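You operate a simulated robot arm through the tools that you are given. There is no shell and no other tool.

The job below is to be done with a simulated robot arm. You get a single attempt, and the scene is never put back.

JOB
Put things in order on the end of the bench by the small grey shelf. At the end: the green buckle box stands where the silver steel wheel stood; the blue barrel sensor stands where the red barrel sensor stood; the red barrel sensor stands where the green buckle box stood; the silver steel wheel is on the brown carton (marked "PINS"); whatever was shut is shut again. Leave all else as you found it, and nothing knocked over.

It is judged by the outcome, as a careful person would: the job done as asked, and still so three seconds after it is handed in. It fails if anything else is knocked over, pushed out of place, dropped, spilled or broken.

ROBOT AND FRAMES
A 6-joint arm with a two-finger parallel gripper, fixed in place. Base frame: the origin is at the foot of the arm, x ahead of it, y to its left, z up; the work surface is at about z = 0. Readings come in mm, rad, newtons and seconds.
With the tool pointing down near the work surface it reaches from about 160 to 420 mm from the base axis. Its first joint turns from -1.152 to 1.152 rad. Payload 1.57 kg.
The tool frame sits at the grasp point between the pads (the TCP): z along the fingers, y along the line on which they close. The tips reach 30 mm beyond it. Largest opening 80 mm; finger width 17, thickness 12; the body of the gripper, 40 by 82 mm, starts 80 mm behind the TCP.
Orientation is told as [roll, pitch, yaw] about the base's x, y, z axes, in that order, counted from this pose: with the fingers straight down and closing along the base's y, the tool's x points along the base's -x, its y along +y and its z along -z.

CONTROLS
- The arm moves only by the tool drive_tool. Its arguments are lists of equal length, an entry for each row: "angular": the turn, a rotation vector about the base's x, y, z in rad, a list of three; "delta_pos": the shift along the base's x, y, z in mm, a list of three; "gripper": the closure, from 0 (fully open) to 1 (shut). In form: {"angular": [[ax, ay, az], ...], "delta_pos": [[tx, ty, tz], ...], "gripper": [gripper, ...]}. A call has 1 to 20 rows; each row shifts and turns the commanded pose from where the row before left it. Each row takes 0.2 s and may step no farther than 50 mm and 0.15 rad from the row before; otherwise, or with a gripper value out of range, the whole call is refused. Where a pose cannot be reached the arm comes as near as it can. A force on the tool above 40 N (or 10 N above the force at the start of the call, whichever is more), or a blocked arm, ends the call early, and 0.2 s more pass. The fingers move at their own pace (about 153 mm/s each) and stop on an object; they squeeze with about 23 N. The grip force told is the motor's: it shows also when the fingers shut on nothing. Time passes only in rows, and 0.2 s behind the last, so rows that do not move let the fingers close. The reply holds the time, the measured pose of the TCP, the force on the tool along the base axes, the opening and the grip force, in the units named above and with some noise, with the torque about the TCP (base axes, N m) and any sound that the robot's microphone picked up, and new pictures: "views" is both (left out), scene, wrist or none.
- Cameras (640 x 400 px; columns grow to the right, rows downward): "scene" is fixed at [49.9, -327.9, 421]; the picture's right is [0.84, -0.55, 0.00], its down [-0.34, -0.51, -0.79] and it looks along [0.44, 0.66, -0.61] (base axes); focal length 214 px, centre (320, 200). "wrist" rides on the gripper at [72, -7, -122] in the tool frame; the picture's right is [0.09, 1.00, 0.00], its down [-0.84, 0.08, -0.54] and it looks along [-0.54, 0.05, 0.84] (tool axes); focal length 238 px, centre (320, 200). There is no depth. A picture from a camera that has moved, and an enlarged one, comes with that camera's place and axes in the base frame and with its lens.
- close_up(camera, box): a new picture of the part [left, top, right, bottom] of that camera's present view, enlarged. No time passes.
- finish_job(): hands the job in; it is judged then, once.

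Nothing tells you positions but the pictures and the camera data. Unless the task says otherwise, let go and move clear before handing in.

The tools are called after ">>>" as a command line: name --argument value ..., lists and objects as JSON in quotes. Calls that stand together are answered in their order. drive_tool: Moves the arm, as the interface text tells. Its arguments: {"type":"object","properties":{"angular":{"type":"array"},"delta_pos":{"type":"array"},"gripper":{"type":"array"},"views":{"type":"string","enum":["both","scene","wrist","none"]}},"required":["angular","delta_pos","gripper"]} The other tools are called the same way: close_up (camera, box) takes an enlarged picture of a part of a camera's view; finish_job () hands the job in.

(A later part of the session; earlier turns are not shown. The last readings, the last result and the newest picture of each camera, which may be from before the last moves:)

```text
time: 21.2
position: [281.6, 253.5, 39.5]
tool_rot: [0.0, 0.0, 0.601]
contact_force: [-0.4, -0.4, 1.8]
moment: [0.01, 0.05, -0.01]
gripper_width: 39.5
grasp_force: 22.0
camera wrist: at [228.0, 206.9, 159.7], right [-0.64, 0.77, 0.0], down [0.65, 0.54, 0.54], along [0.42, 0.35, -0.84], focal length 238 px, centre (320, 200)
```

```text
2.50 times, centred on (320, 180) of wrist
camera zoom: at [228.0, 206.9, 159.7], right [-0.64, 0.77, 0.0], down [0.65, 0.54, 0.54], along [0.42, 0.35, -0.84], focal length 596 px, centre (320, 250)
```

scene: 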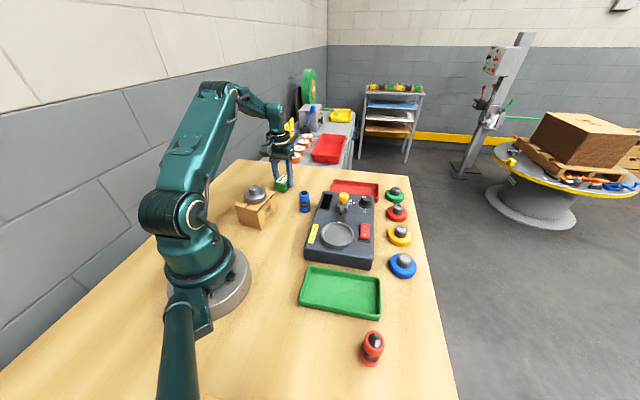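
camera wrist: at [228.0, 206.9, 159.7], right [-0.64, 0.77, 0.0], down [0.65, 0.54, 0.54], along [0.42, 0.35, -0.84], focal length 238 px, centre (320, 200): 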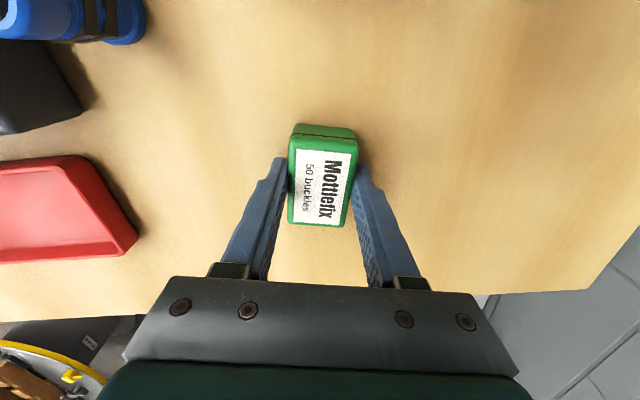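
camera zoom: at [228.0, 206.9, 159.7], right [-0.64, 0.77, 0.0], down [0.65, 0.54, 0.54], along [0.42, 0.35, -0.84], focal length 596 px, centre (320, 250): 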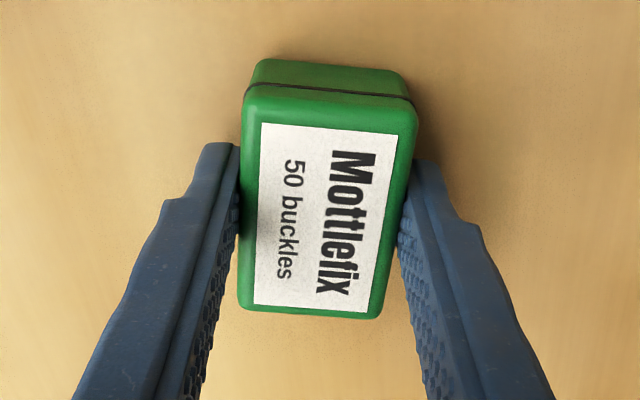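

I have a firm grip on the box at 39.5 mm, so its spot is about (283.4,253.3). I'll lift gently and check that the lid stays with the body.

>>> drive_tool --angular '[[0, 0, 0], [0, 0, 0], [0, 0, 0], [0, 0, 0], [0, 0, 0]]' --delta_pos '[[0, 0, 4], [0, 0, 8], [0, 0, 15], [0, 0, 20], [0, 0, 20]]' --gripper '[0.8, 0.8, 0.8, 0.8, 0.8]'

>>> close_up --camera "scene" --box '[230, 110, 330, 230]'

```text
time: 22.4
position: [282.7, 252.3, 103.6]
tool_rot: [-0.001, 0.0, 0.602]
contact_force: [0.5, -0.6, -0.9]
moment: [0.0, -0.01, -0.01]
gripper_width: 39.5
grasp_force: 22.7
camera wrist: at [229.1, 205.7, 225.9], right [-0.64, 0.77, 0.0], down [0.65, 0.54, 0.54], along [0.42, 0.35, -0.84], focal length 238 px, centre (320, 200)
```

scene: 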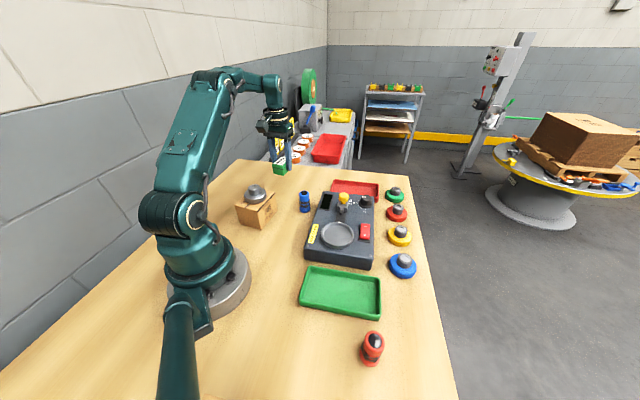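
wrist: 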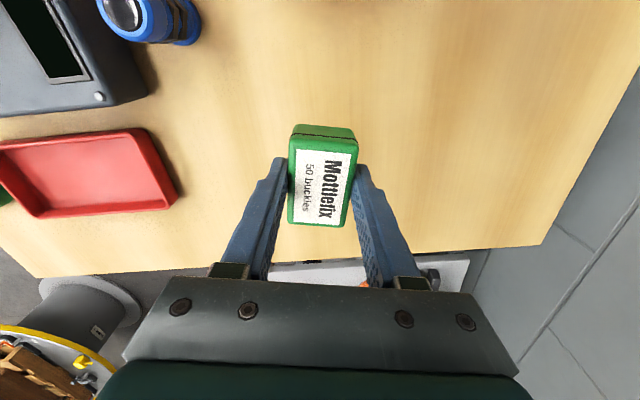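

```text
3.33 times, centred on (280, 170) of scene
camera zoom: at [49.9, -327.9, 421.0], right [0.84, -0.55, 0.0], down [-0.34, -0.51, -0.79], along [0.44, 0.66, -0.61], focal length 715 px, centre (453, 300)
```

zoom: 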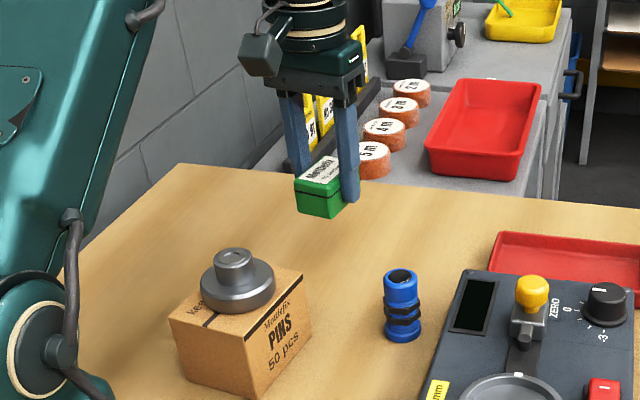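

The box is up and intact. I'll carry it high over the bench to the silver wheel's old spot, turning the tool back to yaw 0 on the way.

>>> drive_tool --angular '[[0, 0, 0], [0, 0, 0], [0, 0, 0], [0, 0, -0.06], [0, 0, -0.06], [0, 0, -0.06], [0, 0, -0.06], [0, 0, -0.06], [0, 0, -0.06], [0, 0, -0.06], [0, 0, -0.06], [0, 0, -0.06], [0, 0, -0.06], [0, 0, 0], [0, 0, 0], [0, 0, 0], [0, 0, 0], [0, 0, 0]]' --delta_pos '[[-10, -15, 20], [-10, -25, 25], [-8, -30, 25], [0, -35, 0], [0, -35, 0], [0, -35, 0], [0, -35, 0], [0, -35, 0], [0, -35, 0], [0, -35, 0], [0, -35, 0], [0, -35, 0], [0, -35, 0], [10, -25, -15], [12, -22, -15], [12, -20, -15], [11, -16.8, -12], [0, 0, 0]]' --gripper '[0.8, 0.8, 0.8, 0.8, 0.8, 0.8, 0.8, 0.8, 0.8, 0.8, 0.8, 0.8, 0.8, 0.8, 0.8, 0.8, 0.8, 0.8]'

>>> close_up --camera "scene" --box '[350, 210, 470, 330]'

```text
time: 26.2
position: [300.7, -249.8, 115.2]
tool_rot: [0.002, -0.002, 0.0]
contact_force: [0.0, 0.4, -1.8]
moment: [0.0, 0.0, 0.01]
gripper_width: 39.7
grasp_force: 23.3
camera wrist: at [231.0, -257.8, 235.9], right [-0.09, 1.0, 0.0], down [0.84, 0.08, 0.54], along [0.54, 0.05, -0.84], focal length 238 px, centre (320, 200)
```

scene: 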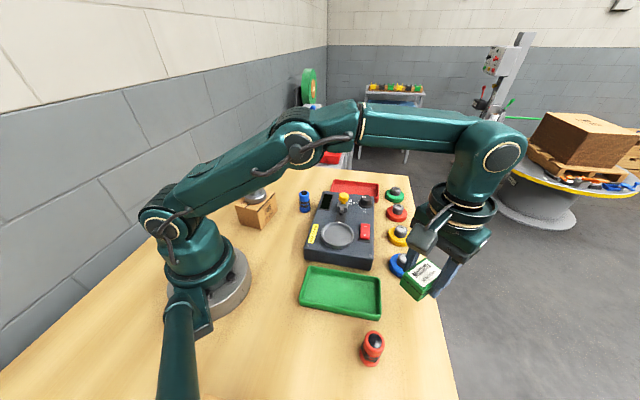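
wrist: 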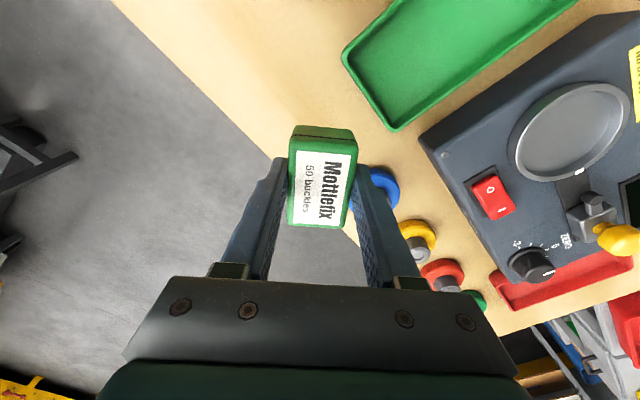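

```text
3.33 times, centred on (410, 270) of scene
camera zoom: at [49.9, -327.9, 421.0], right [0.84, -0.55, 0.0], down [-0.34, -0.51, -0.79], along [0.44, 0.66, -0.61], focal length 715 px, centre (20, -33)
```

zoom: 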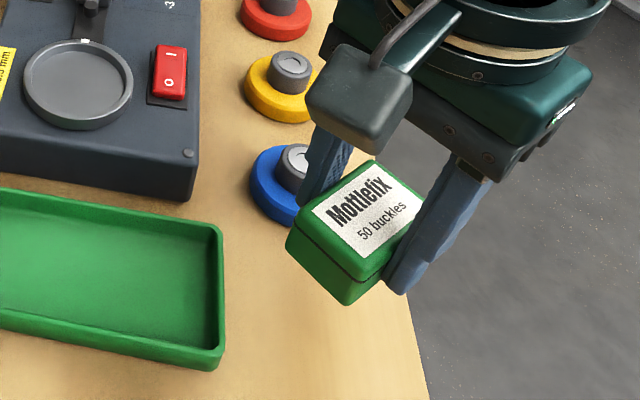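

The box is over the target. I'll lower it most of the way and check its alignment there.

>>> drive_tool --angular '[[0, 0, 0], [0, 0, 0], [0, 0, 0], [0, 0, 0], [0, 0, 0], [0, 0, 0]]' --delta_pos '[[-1.5, 0, -15], [0, 0, -15], [0, 0, -15], [0, 0, -13], [0, 0, -10], [0, 0, 0]]' --gripper '[0.8, 0.8, 0.8, 0.8, 0.8, 0.8]'

>>> close_up --camera "scene" --box '[360, 240, 460, 330]'

>>> close_up --camera "wrist" --box '[220, 100, 420, 260]'

```text
time: 27.6
position: [300.6, -251.6, 48.1]
tool_rot: [0.0, -0.001, 0.0]
contact_force: [0.3, 0.0, -0.6]
moment: [0.0, 0.05, -0.02]
gripper_width: 39.2
grasp_force: 23.1
camera wrist: at [229.1, -258.9, 169.5], right [-0.09, 1.0, 0.0], down [0.84, 0.08, 0.54], along [0.54, 0.05, -0.84], focal length 238 px, centre (320, 200)
```

scene: 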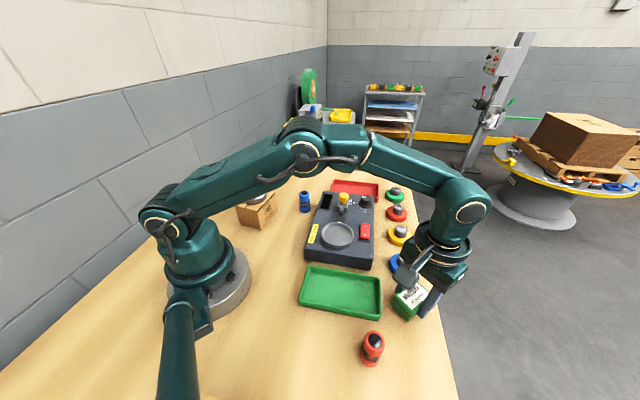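
wrist: 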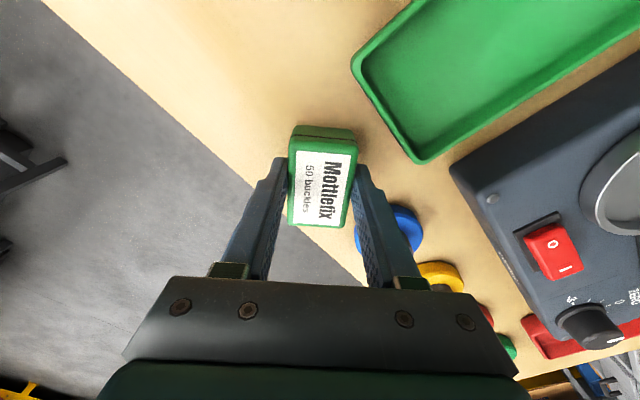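

```text
4.44 times, centred on (410, 285) of scene
camera zoom: at [49.9, -327.9, 421.0], right [0.84, -0.55, 0.0], down [-0.34, -0.51, -0.79], along [0.44, 0.66, -0.61], focal length 953 px, centre (-80, -178)
```

zoom: 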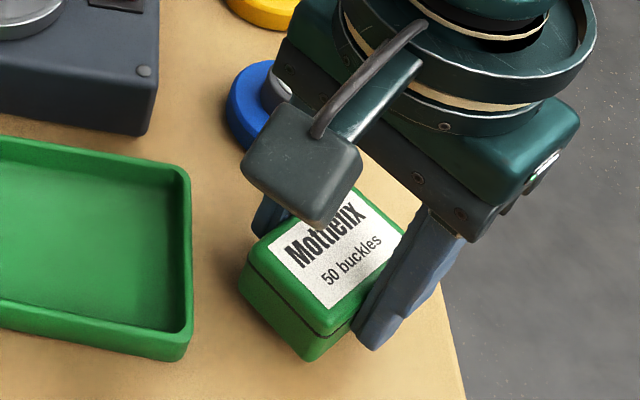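

```text
2.50 times, centred on (320, 180) of wrist
camera zoom: at [229.1, -258.9, 169.5], right [-0.09, 1.0, 0.0], down [0.84, 0.08, 0.54], along [0.54, 0.05, -0.84], focal length 596 px, centre (320, 250)
```

zoom: 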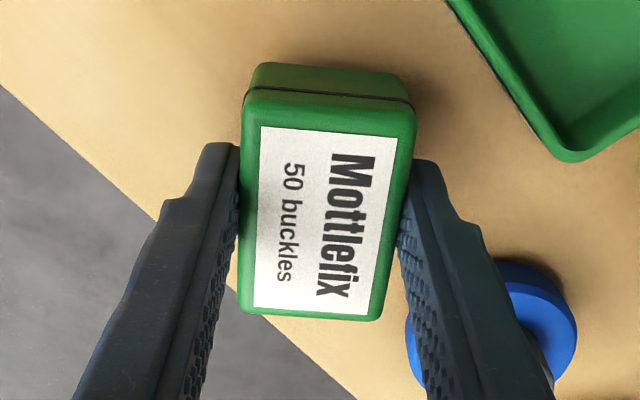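

I'm about 10 mm above the bench, in the right place. I'll nudge and lower in small steps with force checks.

>>> drive_tool --angular '[[0, 0, 0], [0, 0, 0], [0, 0, 0]]' --delta_pos '[[-0.5, 1, -4], [0, 0, -3], [0, 0, 0]]' --gripper '[0.8, 0.8, 0.8]' --views "none"

>>> drive_tool --angular '[[0, 0, 0], [0, 0, 0]]' --delta_pos '[[0, 0, -1], [0, 0, 0]]' --gripper '[0.8, 0.8]' --views "none"

```text
time: 28.4
position: [299.4, -251.8, 42.3]
tool_rot: [0.001, -0.002, -0.001]
contact_force: [0.2, 0.2, -1.7]
moment: [0.01, 0.0, -0.01]
gripper_width: 39.5
grasp_force: 22.4
```

```text
time: 29.0
position: [299.0, -250.0, 40.4]
tool_rot: [-0.001, 0.0, 0.0]
contact_force: [-0.3, -0.2, -1.8]
moment: [0.04, 0.02, -0.02]
gripper_width: 39.4
grasp_force: 23.2
```

>>> drive_tool --angular '[[0, 0, 0], [0, 0, 0]]' --delta_pos '[[0, 0, -0.8], [0, 0, 0]]' --gripper '[0.8, 0.8]' --views "none"

>>> close_up --camera "scene" --box '[360, 240, 460, 330]'

```text
time: 29.6
position: [298.5, -250.6, 39.8]
tool_rot: [0.001, 0.0, -0.001]
contact_force: [-0.8, 0.6, -1.2]
moment: [0.0, 0.01, 0.02]
gripper_width: 39.4
grasp_force: 23.0
```

```text
4.44 times, centred on (410, 285) of scene
camera zoom: at [49.9, -327.9, 421.0], right [0.84, -0.55, 0.0], down [-0.34, -0.51, -0.79], along [0.44, 0.66, -0.61], focal length 953 px, centre (-80, -178)
```

zoom: 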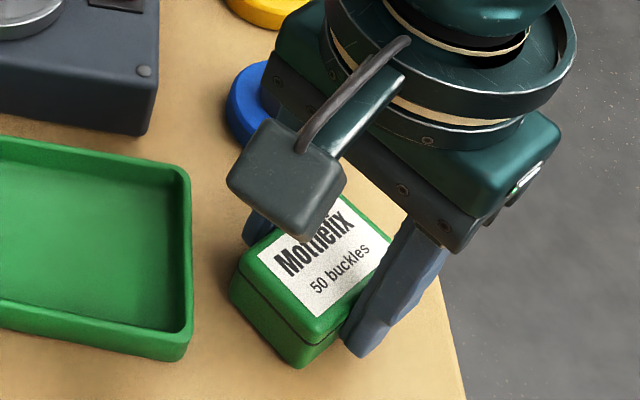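

There's no contact yet, so I'll continue in sub-millimetre steps.

>>> drive_tool --angular '[[0, 0, 0], [0, 0, 0]]' --delta_pos '[[0, 0, -0.8], [0, 0, 0]]' --gripper '[0.8, 0.8]' --views "none"

>>> drive_tool --angular '[[0, 0, 0], [0, 0, 0]]' --delta_pos '[[0, 0, -0.5], [0, 0, 0]]' --gripper '[0.8, 0.8]' --views "none"

```text
time: 30.2
position: [298.7, -249.4, 39.5]
tool_rot: [0.0, -0.001, 0.0]
contact_force: [0.1, -0.3, -1.6]
moment: [0.0, 0.01, -0.03]
gripper_width: 39.7
grasp_force: 22.8
```

```text
time: 30.8
position: [298.5, -249.7, 38.8]
tool_rot: [-0.001, 0.001, 0.002]
contact_force: [-0.6, -0.3, -1.8]
moment: [-0.01, 0.0, -0.01]
gripper_width: 39.5
grasp_force: 22.6
```

>>> drive_tool --angular '[[0, 0, 0], [0, 0, 0]]' --delta_pos '[[0, 0, -0.6], [0, 0, 0]]' --gripper '[0.8, 0.8]' --views "wrist"

>>> drive_tool --angular '[[0, 0, 0], [0, 0, 0]]' --delta_pos '[[0, 0, -0.5], [0, 0, 0]]' --gripper '[0.8, 0.8]' --views "none"

```text
time: 31.4
position: [299.2, -248.2, 38.0]
tool_rot: [-0.001, 0.001, -0.001]
contact_force: [0.4, -0.4, -1.7]
moment: [0.01, -0.02, -0.04]
gripper_width: 39.6
grasp_force: 23.1
camera wrist: at [227.8, -256.5, 159.7], right [-0.09, 1.0, 0.0], down [0.84, 0.08, 0.54], along [0.54, 0.05, -0.84], focal length 238 px, centre (320, 200)
```

wrist: 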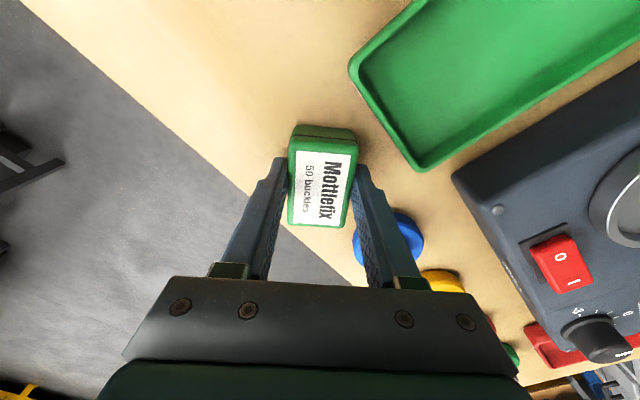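

```text
time: 32.0
position: [299.0, -249.3, 38.1]
tool_rot: [-0.001, 0.002, 0.001]
contact_force: [-3.7, 2.2, 10.4]
moment: [0.15, -0.02, 0.03]
gripper_width: 39.5
grasp_force: 23.4
```

The box is touching the bench at the wheel's old spot, about 1 mm off by camera. I'll ease up slightly and open just enough to clear.

>>> drive_tool --angular '[[0, 0, 0], [0, 0, 0], [0, 0, 0], [0, 0, 0]]' --delta_pos '[[0, 0, 0.4], [0, 0, 0], [0, 0, 0], [0, 0, 0]]' --gripper '[0.8, 0.45, 0.35, 0.3]'

>>> close_up --camera "wrist" --box '[220, 100, 420, 260]'

>>> close_up --camera "scene" --box '[360, 240, 460, 330]'

```text
time: 33.0
position: [298.5, -247.7, 37.4]
tool_rot: [0.001, 0.0, 0.0]
contact_force: [0.0, 0.0, 0.7]
moment: [0.0, -0.02, 0.04]
gripper_width: 56.0
grasp_force: 0.1
camera wrist: at [228.3, -255.8, 159.1], right [-0.09, 1.0, 0.0], down [0.84, 0.08, 0.54], along [0.54, 0.05, -0.84], focal length 238 px, centre (320, 200)
```

scene: 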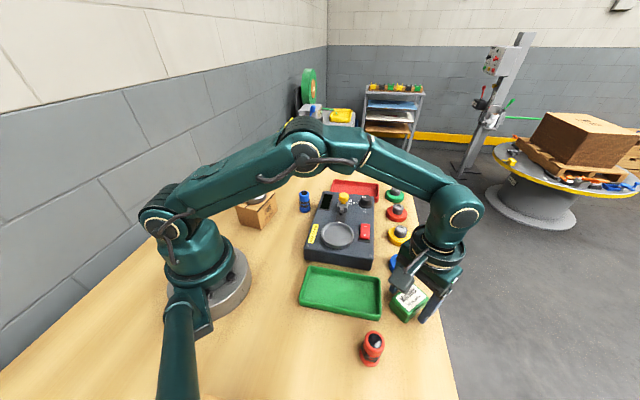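
wrist: 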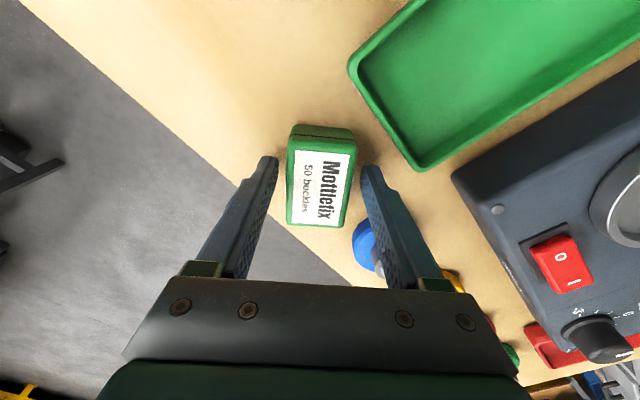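

```text
2.50 times, centred on (320, 180) of wrist
camera zoom: at [228.3, -255.8, 159.1], right [-0.09, 1.0, 0.0], down [0.84, 0.08, 0.54], along [0.54, 0.05, -0.84], focal length 596 px, centre (320, 250)
```

zoom: 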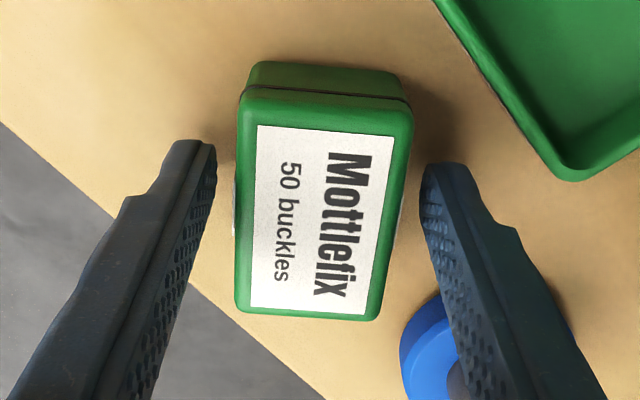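

```text
4.44 times, centred on (410, 285) of scene
camera zoom: at [49.9, -327.9, 421.0], right [0.84, -0.55, 0.0], down [-0.34, -0.51, -0.79], along [0.44, 0.66, -0.61], focal length 953 px, centre (-80, -178)
```

zoom: 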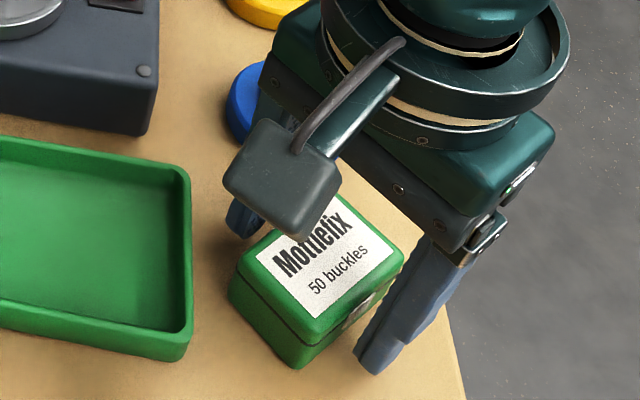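

The box is standing at the old wheel spot, shut and upright. I'll rise straight up, then move above the red sensor.

>>> drive_tool --angular '[[0, 0, 0], [0, 0, 0], [0, 0, 0], [0, 0, 0], [0, 0, 0], [0, 0, 0], [0, 0, 0], [0, 0, 0], [0, 0, 0]]' --delta_pos '[[0, 0, 10], [0, 0, 20], [0, 0, 25], [0, 0, 25], [-25, 0, 15], [-30, -3, 10], [-30, -5, 5], [-20, -5, 0], [0, 0, 0]]' --gripper '[0.3, 0.3, 0.3, 0.3, 0.2, 0.2, 0.2, 0.2, 0.2]'

>>> close_up --camera "wrist" --box '[220, 50, 420, 230]'

>>> close_up --camera "scene" --box '[340, 240, 460, 380]'

```text
time: 35.0
position: [193.9, -264.6, 146.5]
tool_rot: [-0.001, 0.0, 0.001]
contact_force: [0.5, 0.6, 0.3]
moment: [0.01, 0.02, 0.02]
gripper_width: 64.0
grasp_force: 0.3
camera wrist: at [123.5, -270.9, 268.5], right [-0.09, 1.0, 0.0], down [0.84, 0.08, 0.54], along [0.54, 0.05, -0.84], focal length 238 px, centre (320, 200)
```

scene: 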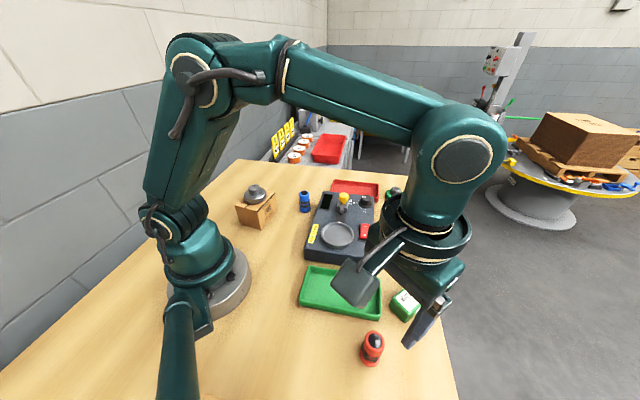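
wrist: 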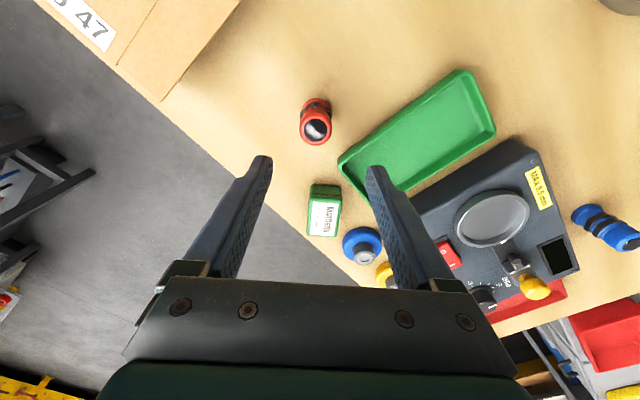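

```text
2.22 times, centred on (320, 140) of wrist
camera zoom: at [123.5, -270.9, 268.5], right [-0.09, 1.0, 0.0], down [0.84, 0.08, 0.54], along [0.54, 0.05, -0.84], focal length 530 px, centre (320, 333)
```

zoom: 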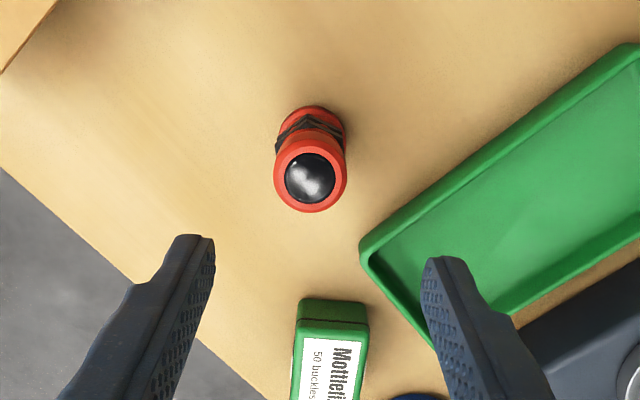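

```text
2.86 times, centred on (400, 310) of scene
camera zoom: at [49.9, -327.9, 421.0], right [0.84, -0.55, 0.0], down [-0.34, -0.51, -0.79], along [0.44, 0.66, -0.61], focal length 613 px, centre (91, -114)
```

zoom: 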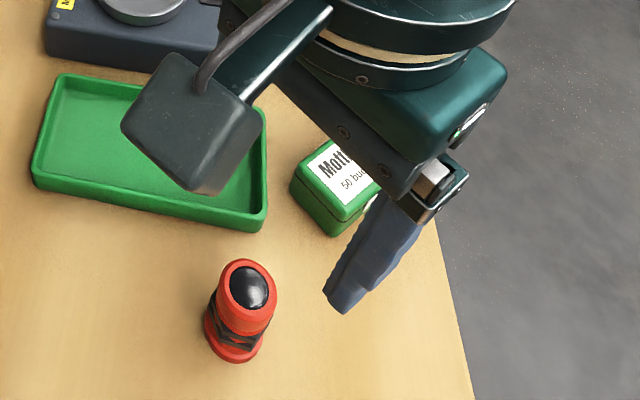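

The red sensor's top is at about (183.5,-269.5), roughly 65–68 mm high. I'll centre over it and come down to just above for a look.

>>> drive_tool --angular '[[0, 0, 0], [0, 0, 0], [0, 0, 0], [0, 0, 0]]' --delta_pos '[[-12, -5.6, -10], [0, 0, -15], [0, 0, -12], [0, 0, 0]]' --gripper '[0.2, 0.2, 0.2, 0.2]'

>>> close_up --camera "wrist" --box '[220, 90, 420, 250]'

>>> close_up --camera "scene" --box '[320, 270, 440, 390]'

```text
time: 36.0
position: [181.9, -268.8, 111.4]
tool_rot: [-0.001, 0.001, 0.0]
contact_force: [-1.0, -0.4, 1.5]
moment: [0.01, 0.02, 0.02]
gripper_width: 64.0
grasp_force: 0.0
camera wrist: at [110.7, -275.5, 231.9], right [-0.09, 1.0, 0.0], down [0.84, 0.08, 0.54], along [0.54, 0.05, -0.84], focal length 238 px, centre (320, 200)
```

scene: 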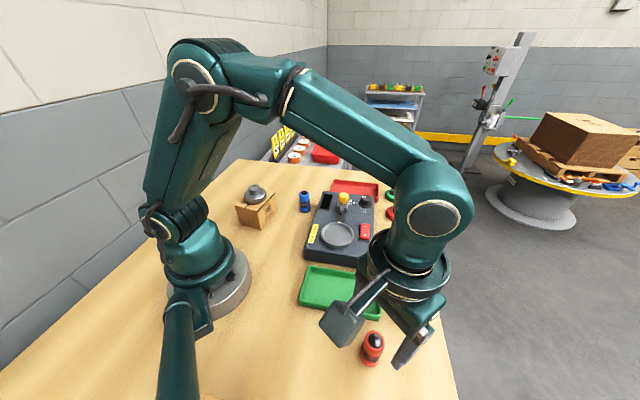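
wrist: 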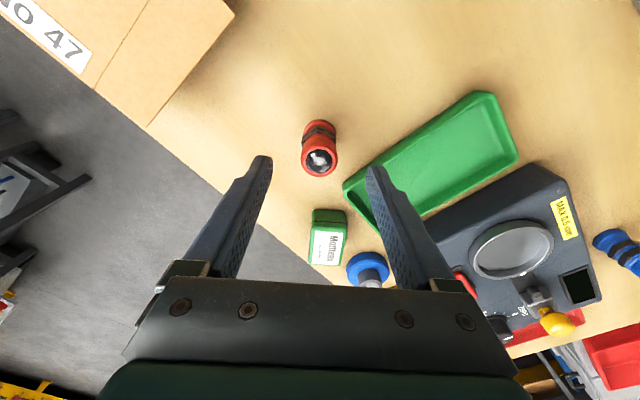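

```text
2.50 times, centred on (320, 170) of wrist
camera zoom: at [110.7, -275.5, 231.9], right [-0.09, 1.0, 0.0], down [0.84, 0.08, 0.54], along [0.54, 0.05, -0.84], focal length 596 px, centre (320, 275)
```

zoom: 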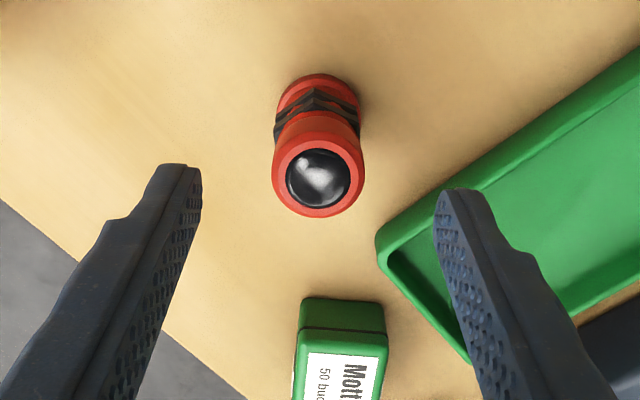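

```text
3.33 times, centred on (380, 330) of scene
camera zoom: at [49.9, -327.9, 421.0], right [0.84, -0.55, 0.0], down [-0.34, -0.51, -0.79], along [0.44, 0.66, -0.61], focal length 715 px, centre (120, -233)
```

zoom: 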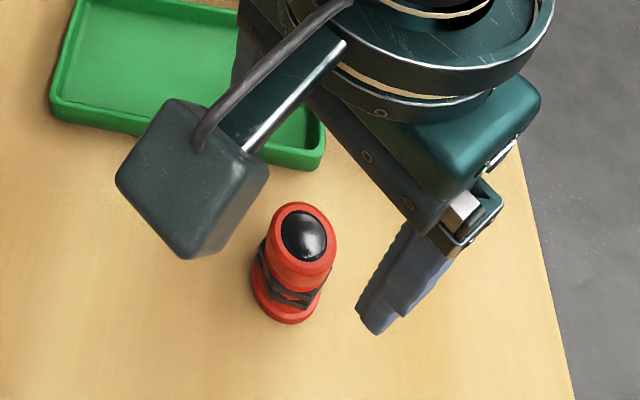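

The sensor's cap is about 28 mm across and spans roughly z 45–66, with nuts below it. I'll grip only the smooth cap, with the tips at about z=47.

>>> drive_tool --angular '[[0, 0, 0], [0, 0, 0], [0, 0, 0], [0, 0, 0]]' --delta_pos '[[-0.4, -1, -10], [0, 0, -12], [0, 0, -11], [0, 0, 0]]' --gripper '[0.2, 0.25, 0.3, 0.3]'

>>> close_up --camera "wrist" --box '[220, 90, 420, 250]'

>>> close_up --camera "scene" --box '[320, 270, 440, 390]'

```text
time: 37.0
position: [178.8, -268.3, 78.4]
tool_rot: [0.001, 0.0, -0.002]
contact_force: [-0.6, 0.1, -0.5]
moment: [-0.02, 0.0, -0.02]
gripper_width: 56.1
grasp_force: 0.1
camera wrist: at [110.0, -276.1, 199.5], right [-0.09, 1.0, 0.0], down [0.84, 0.08, 0.54], along [0.54, 0.05, -0.84], focal length 238 px, centre (320, 200)
```

scene: 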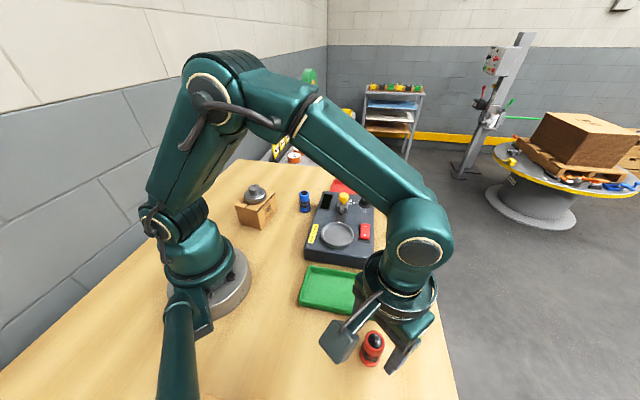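
wrist: 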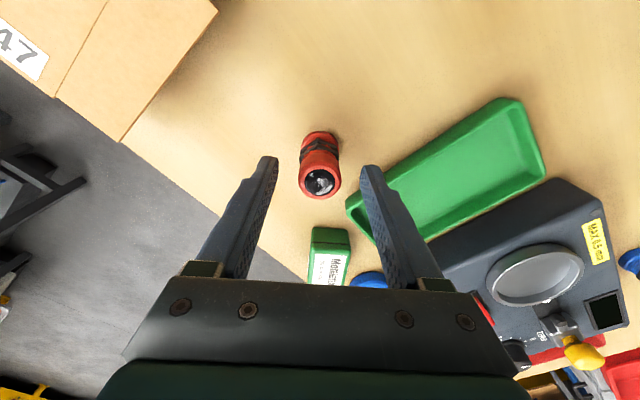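

```text
2.50 times, centred on (320, 170) of wrist
camera zoom: at [110.0, -276.1, 199.5], right [-0.09, 1.0, 0.0], down [0.84, 0.08, 0.54], along [0.54, 0.05, -0.84], focal length 596 px, centre (320, 275)
```

zoom: 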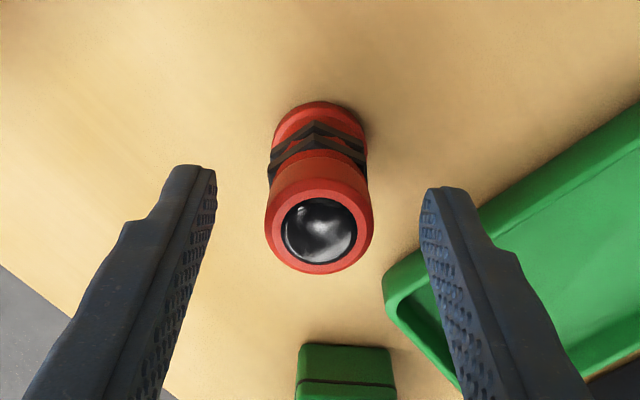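

```text
3.33 times, centred on (380, 330) of scene
camera zoom: at [49.9, -327.9, 421.0], right [0.84, -0.55, 0.0], down [-0.34, -0.51, -0.79], along [0.44, 0.66, -0.61], focal length 715 px, centre (120, -233)
```

zoom: 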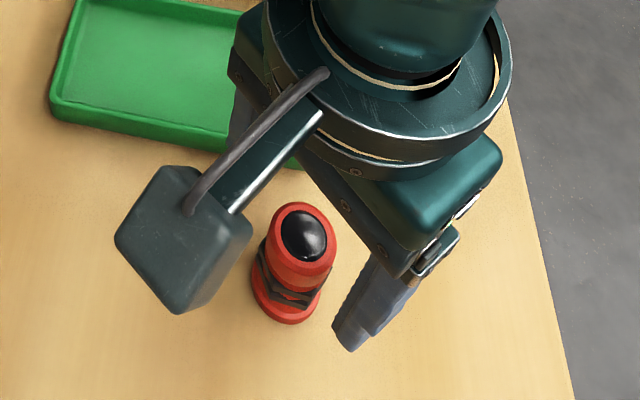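

The tips straddle the cap. I'll make a small centring nudge and close.

>>> drive_tool --angular '[[0, 0, 0], [0, 0, 0], [0, 0, 0], [0, 0, 0]]' --delta_pos '[[-0.7, -0.6, -0.5], [0, 0, 0], [0, 0, 0], [0, 0, 0]]' --gripper '[0.4, 0.55, 0.8, 0.8]'

>>> close_up --camera "wrist" --box '[220, 90, 420, 250]'

>>> close_up --camera "scene" --box '[320, 270, 440, 390]'

```text
time: 38.0
position: [179.1, -269.7, 76.3]
tool_rot: [0.001, -0.001, 0.001]
contact_force: [0.3, -0.2, 0.5]
moment: [0.0, 0.01, -0.02]
gripper_width: 28.6
grasp_force: 23.3
camera wrist: at [109.5, -276.9, 199.0], right [-0.09, 1.0, 0.0], down [0.84, 0.08, 0.54], along [0.54, 0.05, -0.84], focal length 238 px, centre (320, 200)
```

scene: 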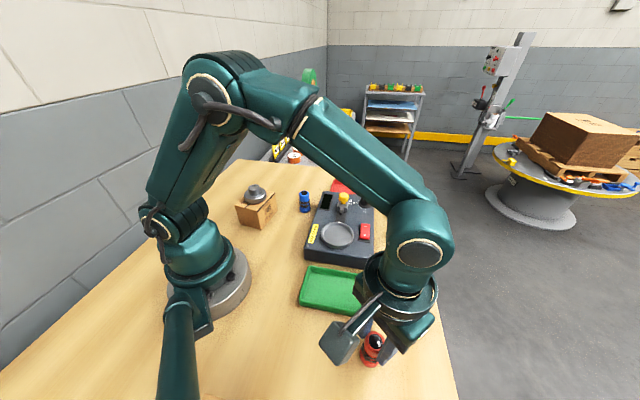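
wrist: 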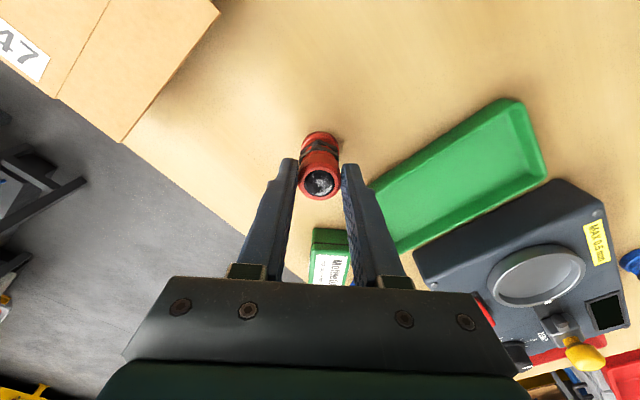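

```text
2.50 times, centred on (320, 170) of wrist
camera zoom: at [109.5, -276.9, 199.0], right [-0.09, 1.0, 0.0], down [0.84, 0.08, 0.54], along [0.54, 0.05, -0.84], focal length 596 px, centre (320, 275)
```

zoom: 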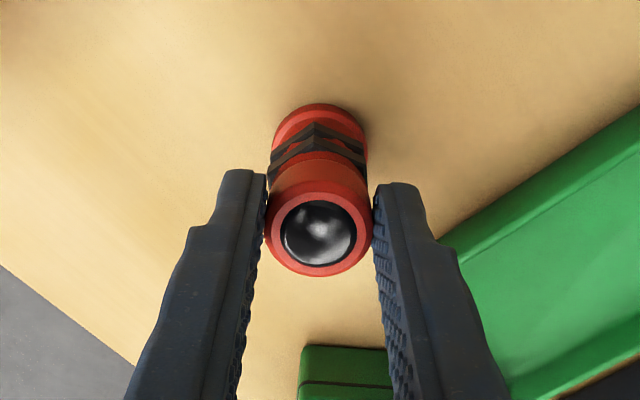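

```text
3.33 times, centred on (380, 330) of scene
camera zoom: at [49.9, -327.9, 421.0], right [0.84, -0.55, 0.0], down [-0.34, -0.51, -0.79], along [0.44, 0.66, -0.61], focal length 715 px, centre (120, -233)
```

zoom: 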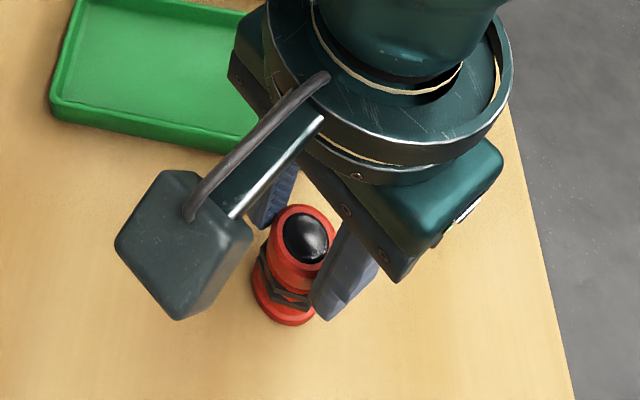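

The red sensor is gripped at 28.6 mm. The red spot reference is TCP ≈ (181.5,-269.9,77). I'll lift gently.

>>> drive_tool --angular '[[0, 0, 0], [0, 0, 0], [0, 0, 0], [0, 0, 0], [0, 0, 0]]' --delta_pos '[[0, 0, 4], [0, 0, 8], [0, 0, 15], [0, 0, 20], [0, 0, 20]]' --gripper '[0.8, 0.8, 0.8, 0.8, 0.8]'

>>> close_up --camera "scene" --box '[300, 240, 440, 390]'

```text
time: 39.2
position: [180.6, -270.8, 144.6]
tool_rot: [-0.001, 0.0, 0.001]
contact_force: [0.2, 0.4, -0.9]
moment: [0.02, 0.02, -0.01]
gripper_width: 28.5
grasp_force: 22.8
camera wrist: at [110.2, -277.0, 266.4], right [-0.09, 1.0, 0.0], down [0.84, 0.08, 0.54], along [0.54, 0.05, -0.84], focal length 238 px, centre (320, 200)
```

scene: 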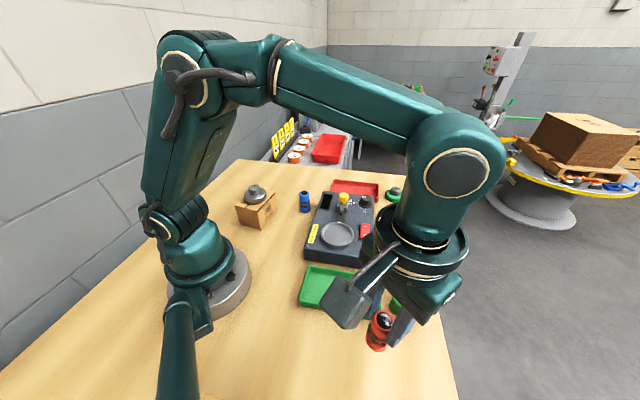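
wrist: 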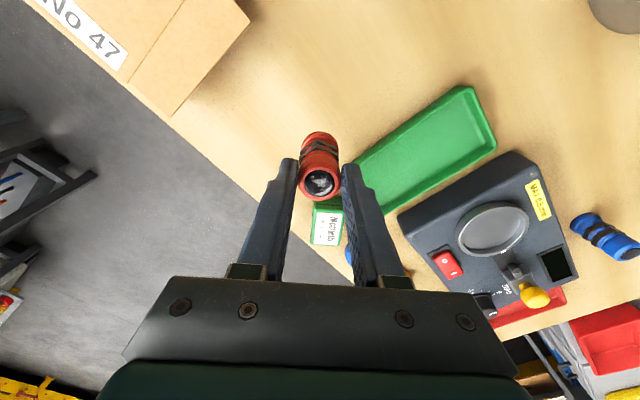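

```text
2.67 times, centred on (370, 315) of scene
camera zoom: at [49.9, -327.9, 421.0], right [0.84, -0.55, 0.0], down [-0.34, -0.51, -0.79], along [0.44, 0.66, -0.61], focal length 572 px, centre (187, -107)
```

zoom: 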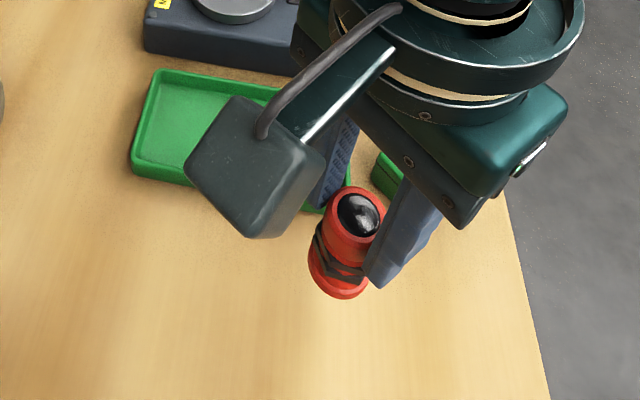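

It's held upright. I'll carry it high across to the spot where the green box stood.

>>> drive_tool --angular '[[0, 0, 0], [0, 0, 0], [0, 0, 0], [0, 0, 0], [0, 0, 0], [0, 0, 0], [0, 0, 0], [0, 0, 0], [0, 0, 0], [0, 0, 0], [0, 0, 0], [0, 0, 0], [0, 0, 0], [0, 0, 0], [0, 0, 0], [0, 0, 0], [0, 0, 0], [0, 0, 0], [0, 0, 0], [0, 0, 0]]' --delta_pos '[[5, 10, 20], [8, 20, 20], [4, 34, 0], [4, 34, 0], [4, 34, 0], [4, 34, 0], [4, 34, 0], [4, 34, 0], [4, 34, 0], [4, 34, 0], [4, 34, 0], [4, 34, 0], [4, 34, 0], [4, 34, 0], [8, 25, 0], [8, 20, 0], [8, 15, -15], [8, 13, -15], [7, 9, -10], [1.9, 3.2, -10]]' --gripper '[0.8, 0.8, 0.8, 0.8, 0.8, 0.8, 0.8, 0.8, 0.8, 0.8, 0.8, 0.8, 0.8, 0.8, 0.8, 0.8, 0.8, 0.8, 0.8, 0.8]'

>>> close_up --camera "scene" --box '[230, 110, 330, 230]'

```text
time: 43.4
position: [283.8, 253.7, 133.0]
tool_rot: [-0.001, 0.0, 0.001]
contact_force: [-0.4, 1.0, -1.3]
moment: [0.02, 0.02, 0.02]
gripper_width: 28.2
grasp_force: 22.9
camera wrist: at [213.2, 246.2, 254.9], right [-0.09, 1.0, 0.0], down [0.84, 0.08, 0.54], along [0.54, 0.05, -0.84], focal length 238 px, centre (320, 200)
```

scene: 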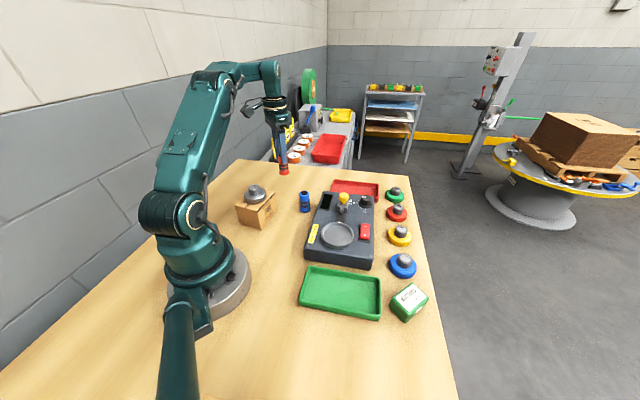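
wrist: 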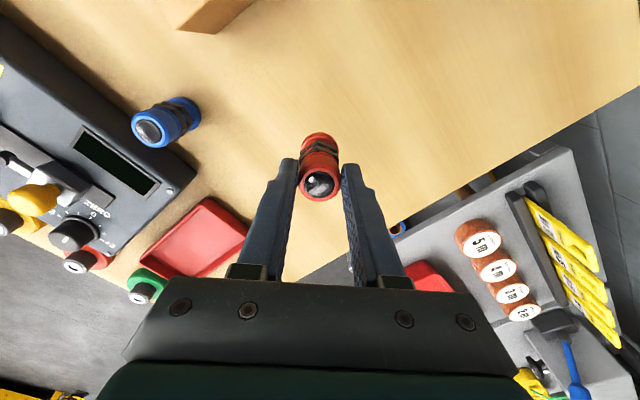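

```text
3.33 times, centred on (280, 170) of scene
camera zoom: at [49.9, -327.9, 421.0], right [0.84, -0.55, 0.0], down [-0.34, -0.51, -0.79], along [0.44, 0.66, -0.61], focal length 715 px, centre (453, 300)
```

zoom: 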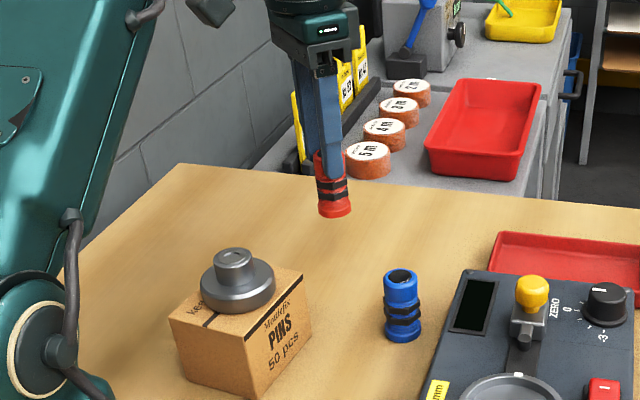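

It's over the green box's old spot. I'll lower to about 6 mm above the bench and check.

>>> drive_tool --angular '[[0, 0, 0], [0, 0, 0], [0, 0, 0], [0, 0, 0], [0, 0, 0]]' --delta_pos '[[0, 0, -14], [0, 0, -14], [0, 0, -12], [0, 0, -10], [0, 0, 0]]' --gripper '[0.8, 0.8, 0.8, 0.8, 0.8]'

>>> close_up --camera "scene" --box '[250, 150, 320, 220]'

```text
time: 44.6
position: [280.2, 251.3, 83.9]
tool_rot: [-0.001, 0.001, -0.001]
contact_force: [0.4, -0.3, -0.4]
moment: [-0.01, -0.02, 0.01]
gripper_width: 28.7
grasp_force: 23.3
camera wrist: at [211.0, 244.3, 205.9], right [-0.09, 1.0, 0.0], down [0.84, 0.08, 0.54], along [0.54, 0.05, -0.84], focal length 238 px, centre (320, 200)
```

scene: 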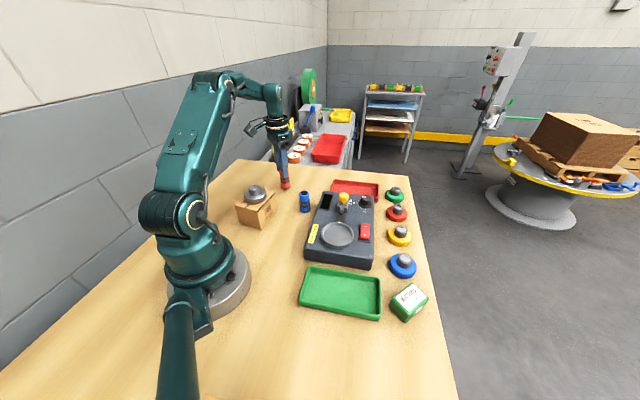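
wrist: 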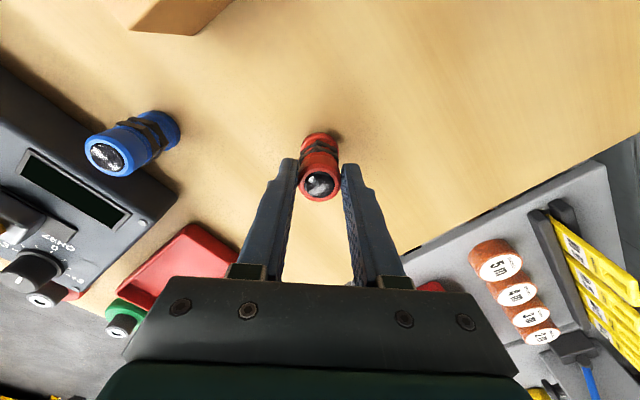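

```text
5.71 times, centred on (285, 185) of scene
camera zoom: at [49.9, -327.9, 421.0], right [0.84, -0.55, 0.0], down [-0.34, -0.51, -0.79], along [0.44, 0.66, -0.61], focal length 1226 px, centre (520, 286)
```

zoom: 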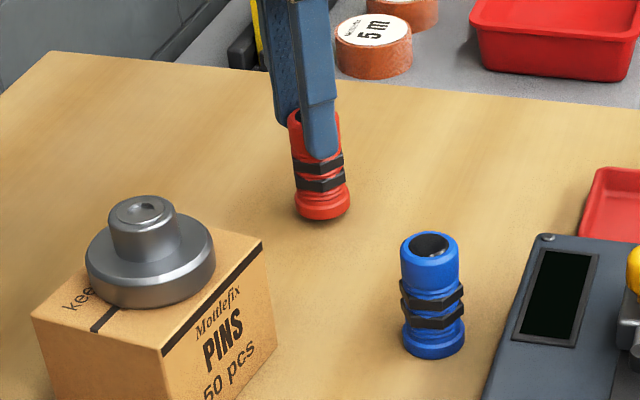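

About 7 mm above the bench; I'll shift 1–2 mm to match the box's centre, then lower in small steps with force checks.

>>> drive_tool --angular '[[0, 0, 0], [0, 0, 0], [0, 0, 0]]' --delta_pos '[[1.4, 2, -2], [0, 0, -2.5], [0, 0, 0]]' --gripper '[0.8, 0.8, 0.8]' --views "none"

>>> drive_tool --angular '[[0, 0, 0], [0, 0, 0]]' --delta_pos '[[0, 0, -1], [0, 0, 0]]' --gripper '[0.8, 0.8]' --views "none"

```text
time: 45.4
position: [282.5, 255.1, 79.5]
tool_rot: [-0.001, 0.0, 0.001]
contact_force: [0.0, 0.3, -0.4]
moment: [0.03, -0.01, 0.04]
gripper_width: 28.6
grasp_force: 22.6
```

```text
time: 46.0
position: [282.2, 252.6, 79.6]
tool_rot: [0.001, -0.001, 0.001]
contact_force: [0.1, -0.6, -0.5]
moment: [0.02, -0.02, 0.0]
gripper_width: 28.4
grasp_force: 22.8
```

>>> drive_tool --angular '[[0, 0, 0], [0, 0, 0]]' --delta_pos '[[0, 0, -0.7], [0, 0, 0]]' --gripper '[0.8, 0.8]' --views "none"

>>> close_up --camera "scene" --box '[250, 150, 320, 220]'

```text
time: 46.6
position: [282.1, 255.3, 79.4]
tool_rot: [-0.001, -0.001, 0.001]
contact_force: [-0.1, -0.2, -0.8]
moment: [0.01, 0.0, 0.02]
gripper_width: 28.6
grasp_force: 22.5
```

```text
5.71 times, centred on (285, 185) of scene
camera zoom: at [49.9, -327.9, 421.0], right [0.84, -0.55, 0.0], down [-0.34, -0.51, -0.79], along [0.44, 0.66, -0.61], focal length 1226 px, centre (520, 286)
```

zoom: 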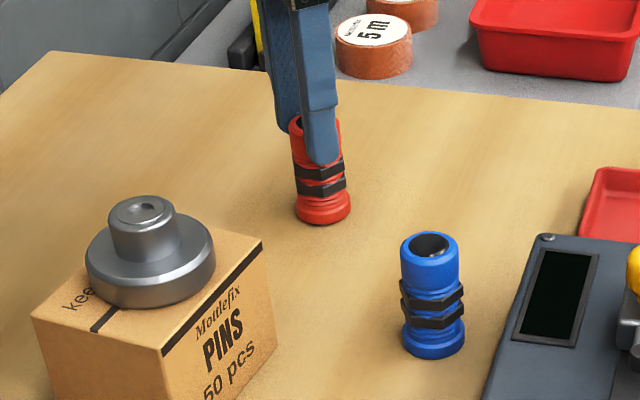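

>>> drive_tool --angular '[[0, 0, 0], [0, 0, 0]]' --delta_pos '[[0, 0, -0.6], [0, 0, 0]]' --gripper '[0.8, 0.8]' --views "none"

>>> drive_tool --angular '[[0, 0, 0], [0, 0, 0]]' --delta_pos '[[0, 0, -0.5], [0, 0, 0]]' --gripper '[0.8, 0.8]' --views "wrist"

```text
time: 47.2
position: [283.3, 255.4, 77.7]
tool_rot: [-0.001, 0.001, 0.0]
contact_force: [0.5, -0.8, -0.8]
moment: [-0.03, 0.0, -0.02]
gripper_width: 28.6
grasp_force: 23.5
```

```text
time: 47.8
position: [284.5, 254.1, 77.3]
tool_rot: [0.001, 0.001, 0.0]
contact_force: [-0.9, 0.5, -0.7]
moment: [-0.02, -0.02, 0.01]
gripper_width: 28.6
grasp_force: 22.8
camera wrist: at [213.5, 247.0, 198.7], right [-0.09, 1.0, 0.0], down [0.84, 0.08, 0.54], along [0.54, 0.05, -0.84], focal length 238 px, centre (320, 200)
```

wrist: 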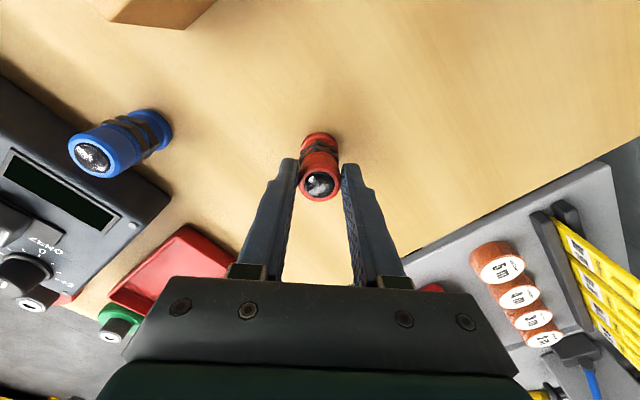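

Still not touching. I'll trim by about 1 mm back and continue down.

>>> drive_tool --angular '[[0, 0, 0], [0, 0, 0]]' --delta_pos '[[-1, -0.5, -0.2], [0, 0, 0]]' --gripper '[0.8, 0.8]' --views "none"

>>> drive_tool --angular '[[0, 0, 0], [0, 0, 0]]' --delta_pos '[[0, 0, -0.5], [0, 0, 0]]' --gripper '[0.8, 0.8]' --views "none"

```text
time: 48.4
position: [283.1, 253.9, 78.2]
tool_rot: [-0.001, -0.002, 0.0]
contact_force: [0.9, -0.2, 1.6]
moment: [-0.01, -0.07, 0.0]
gripper_width: 28.3
grasp_force: 22.9
```

```text
time: 49.0
position: [282.0, 255.1, 76.6]
tool_rot: [0.003, 0.0, 0.0]
contact_force: [0.9, 0.8, 7.7]
moment: [0.03, -0.05, 0.01]
gripper_width: 28.5
grasp_force: 22.8
```

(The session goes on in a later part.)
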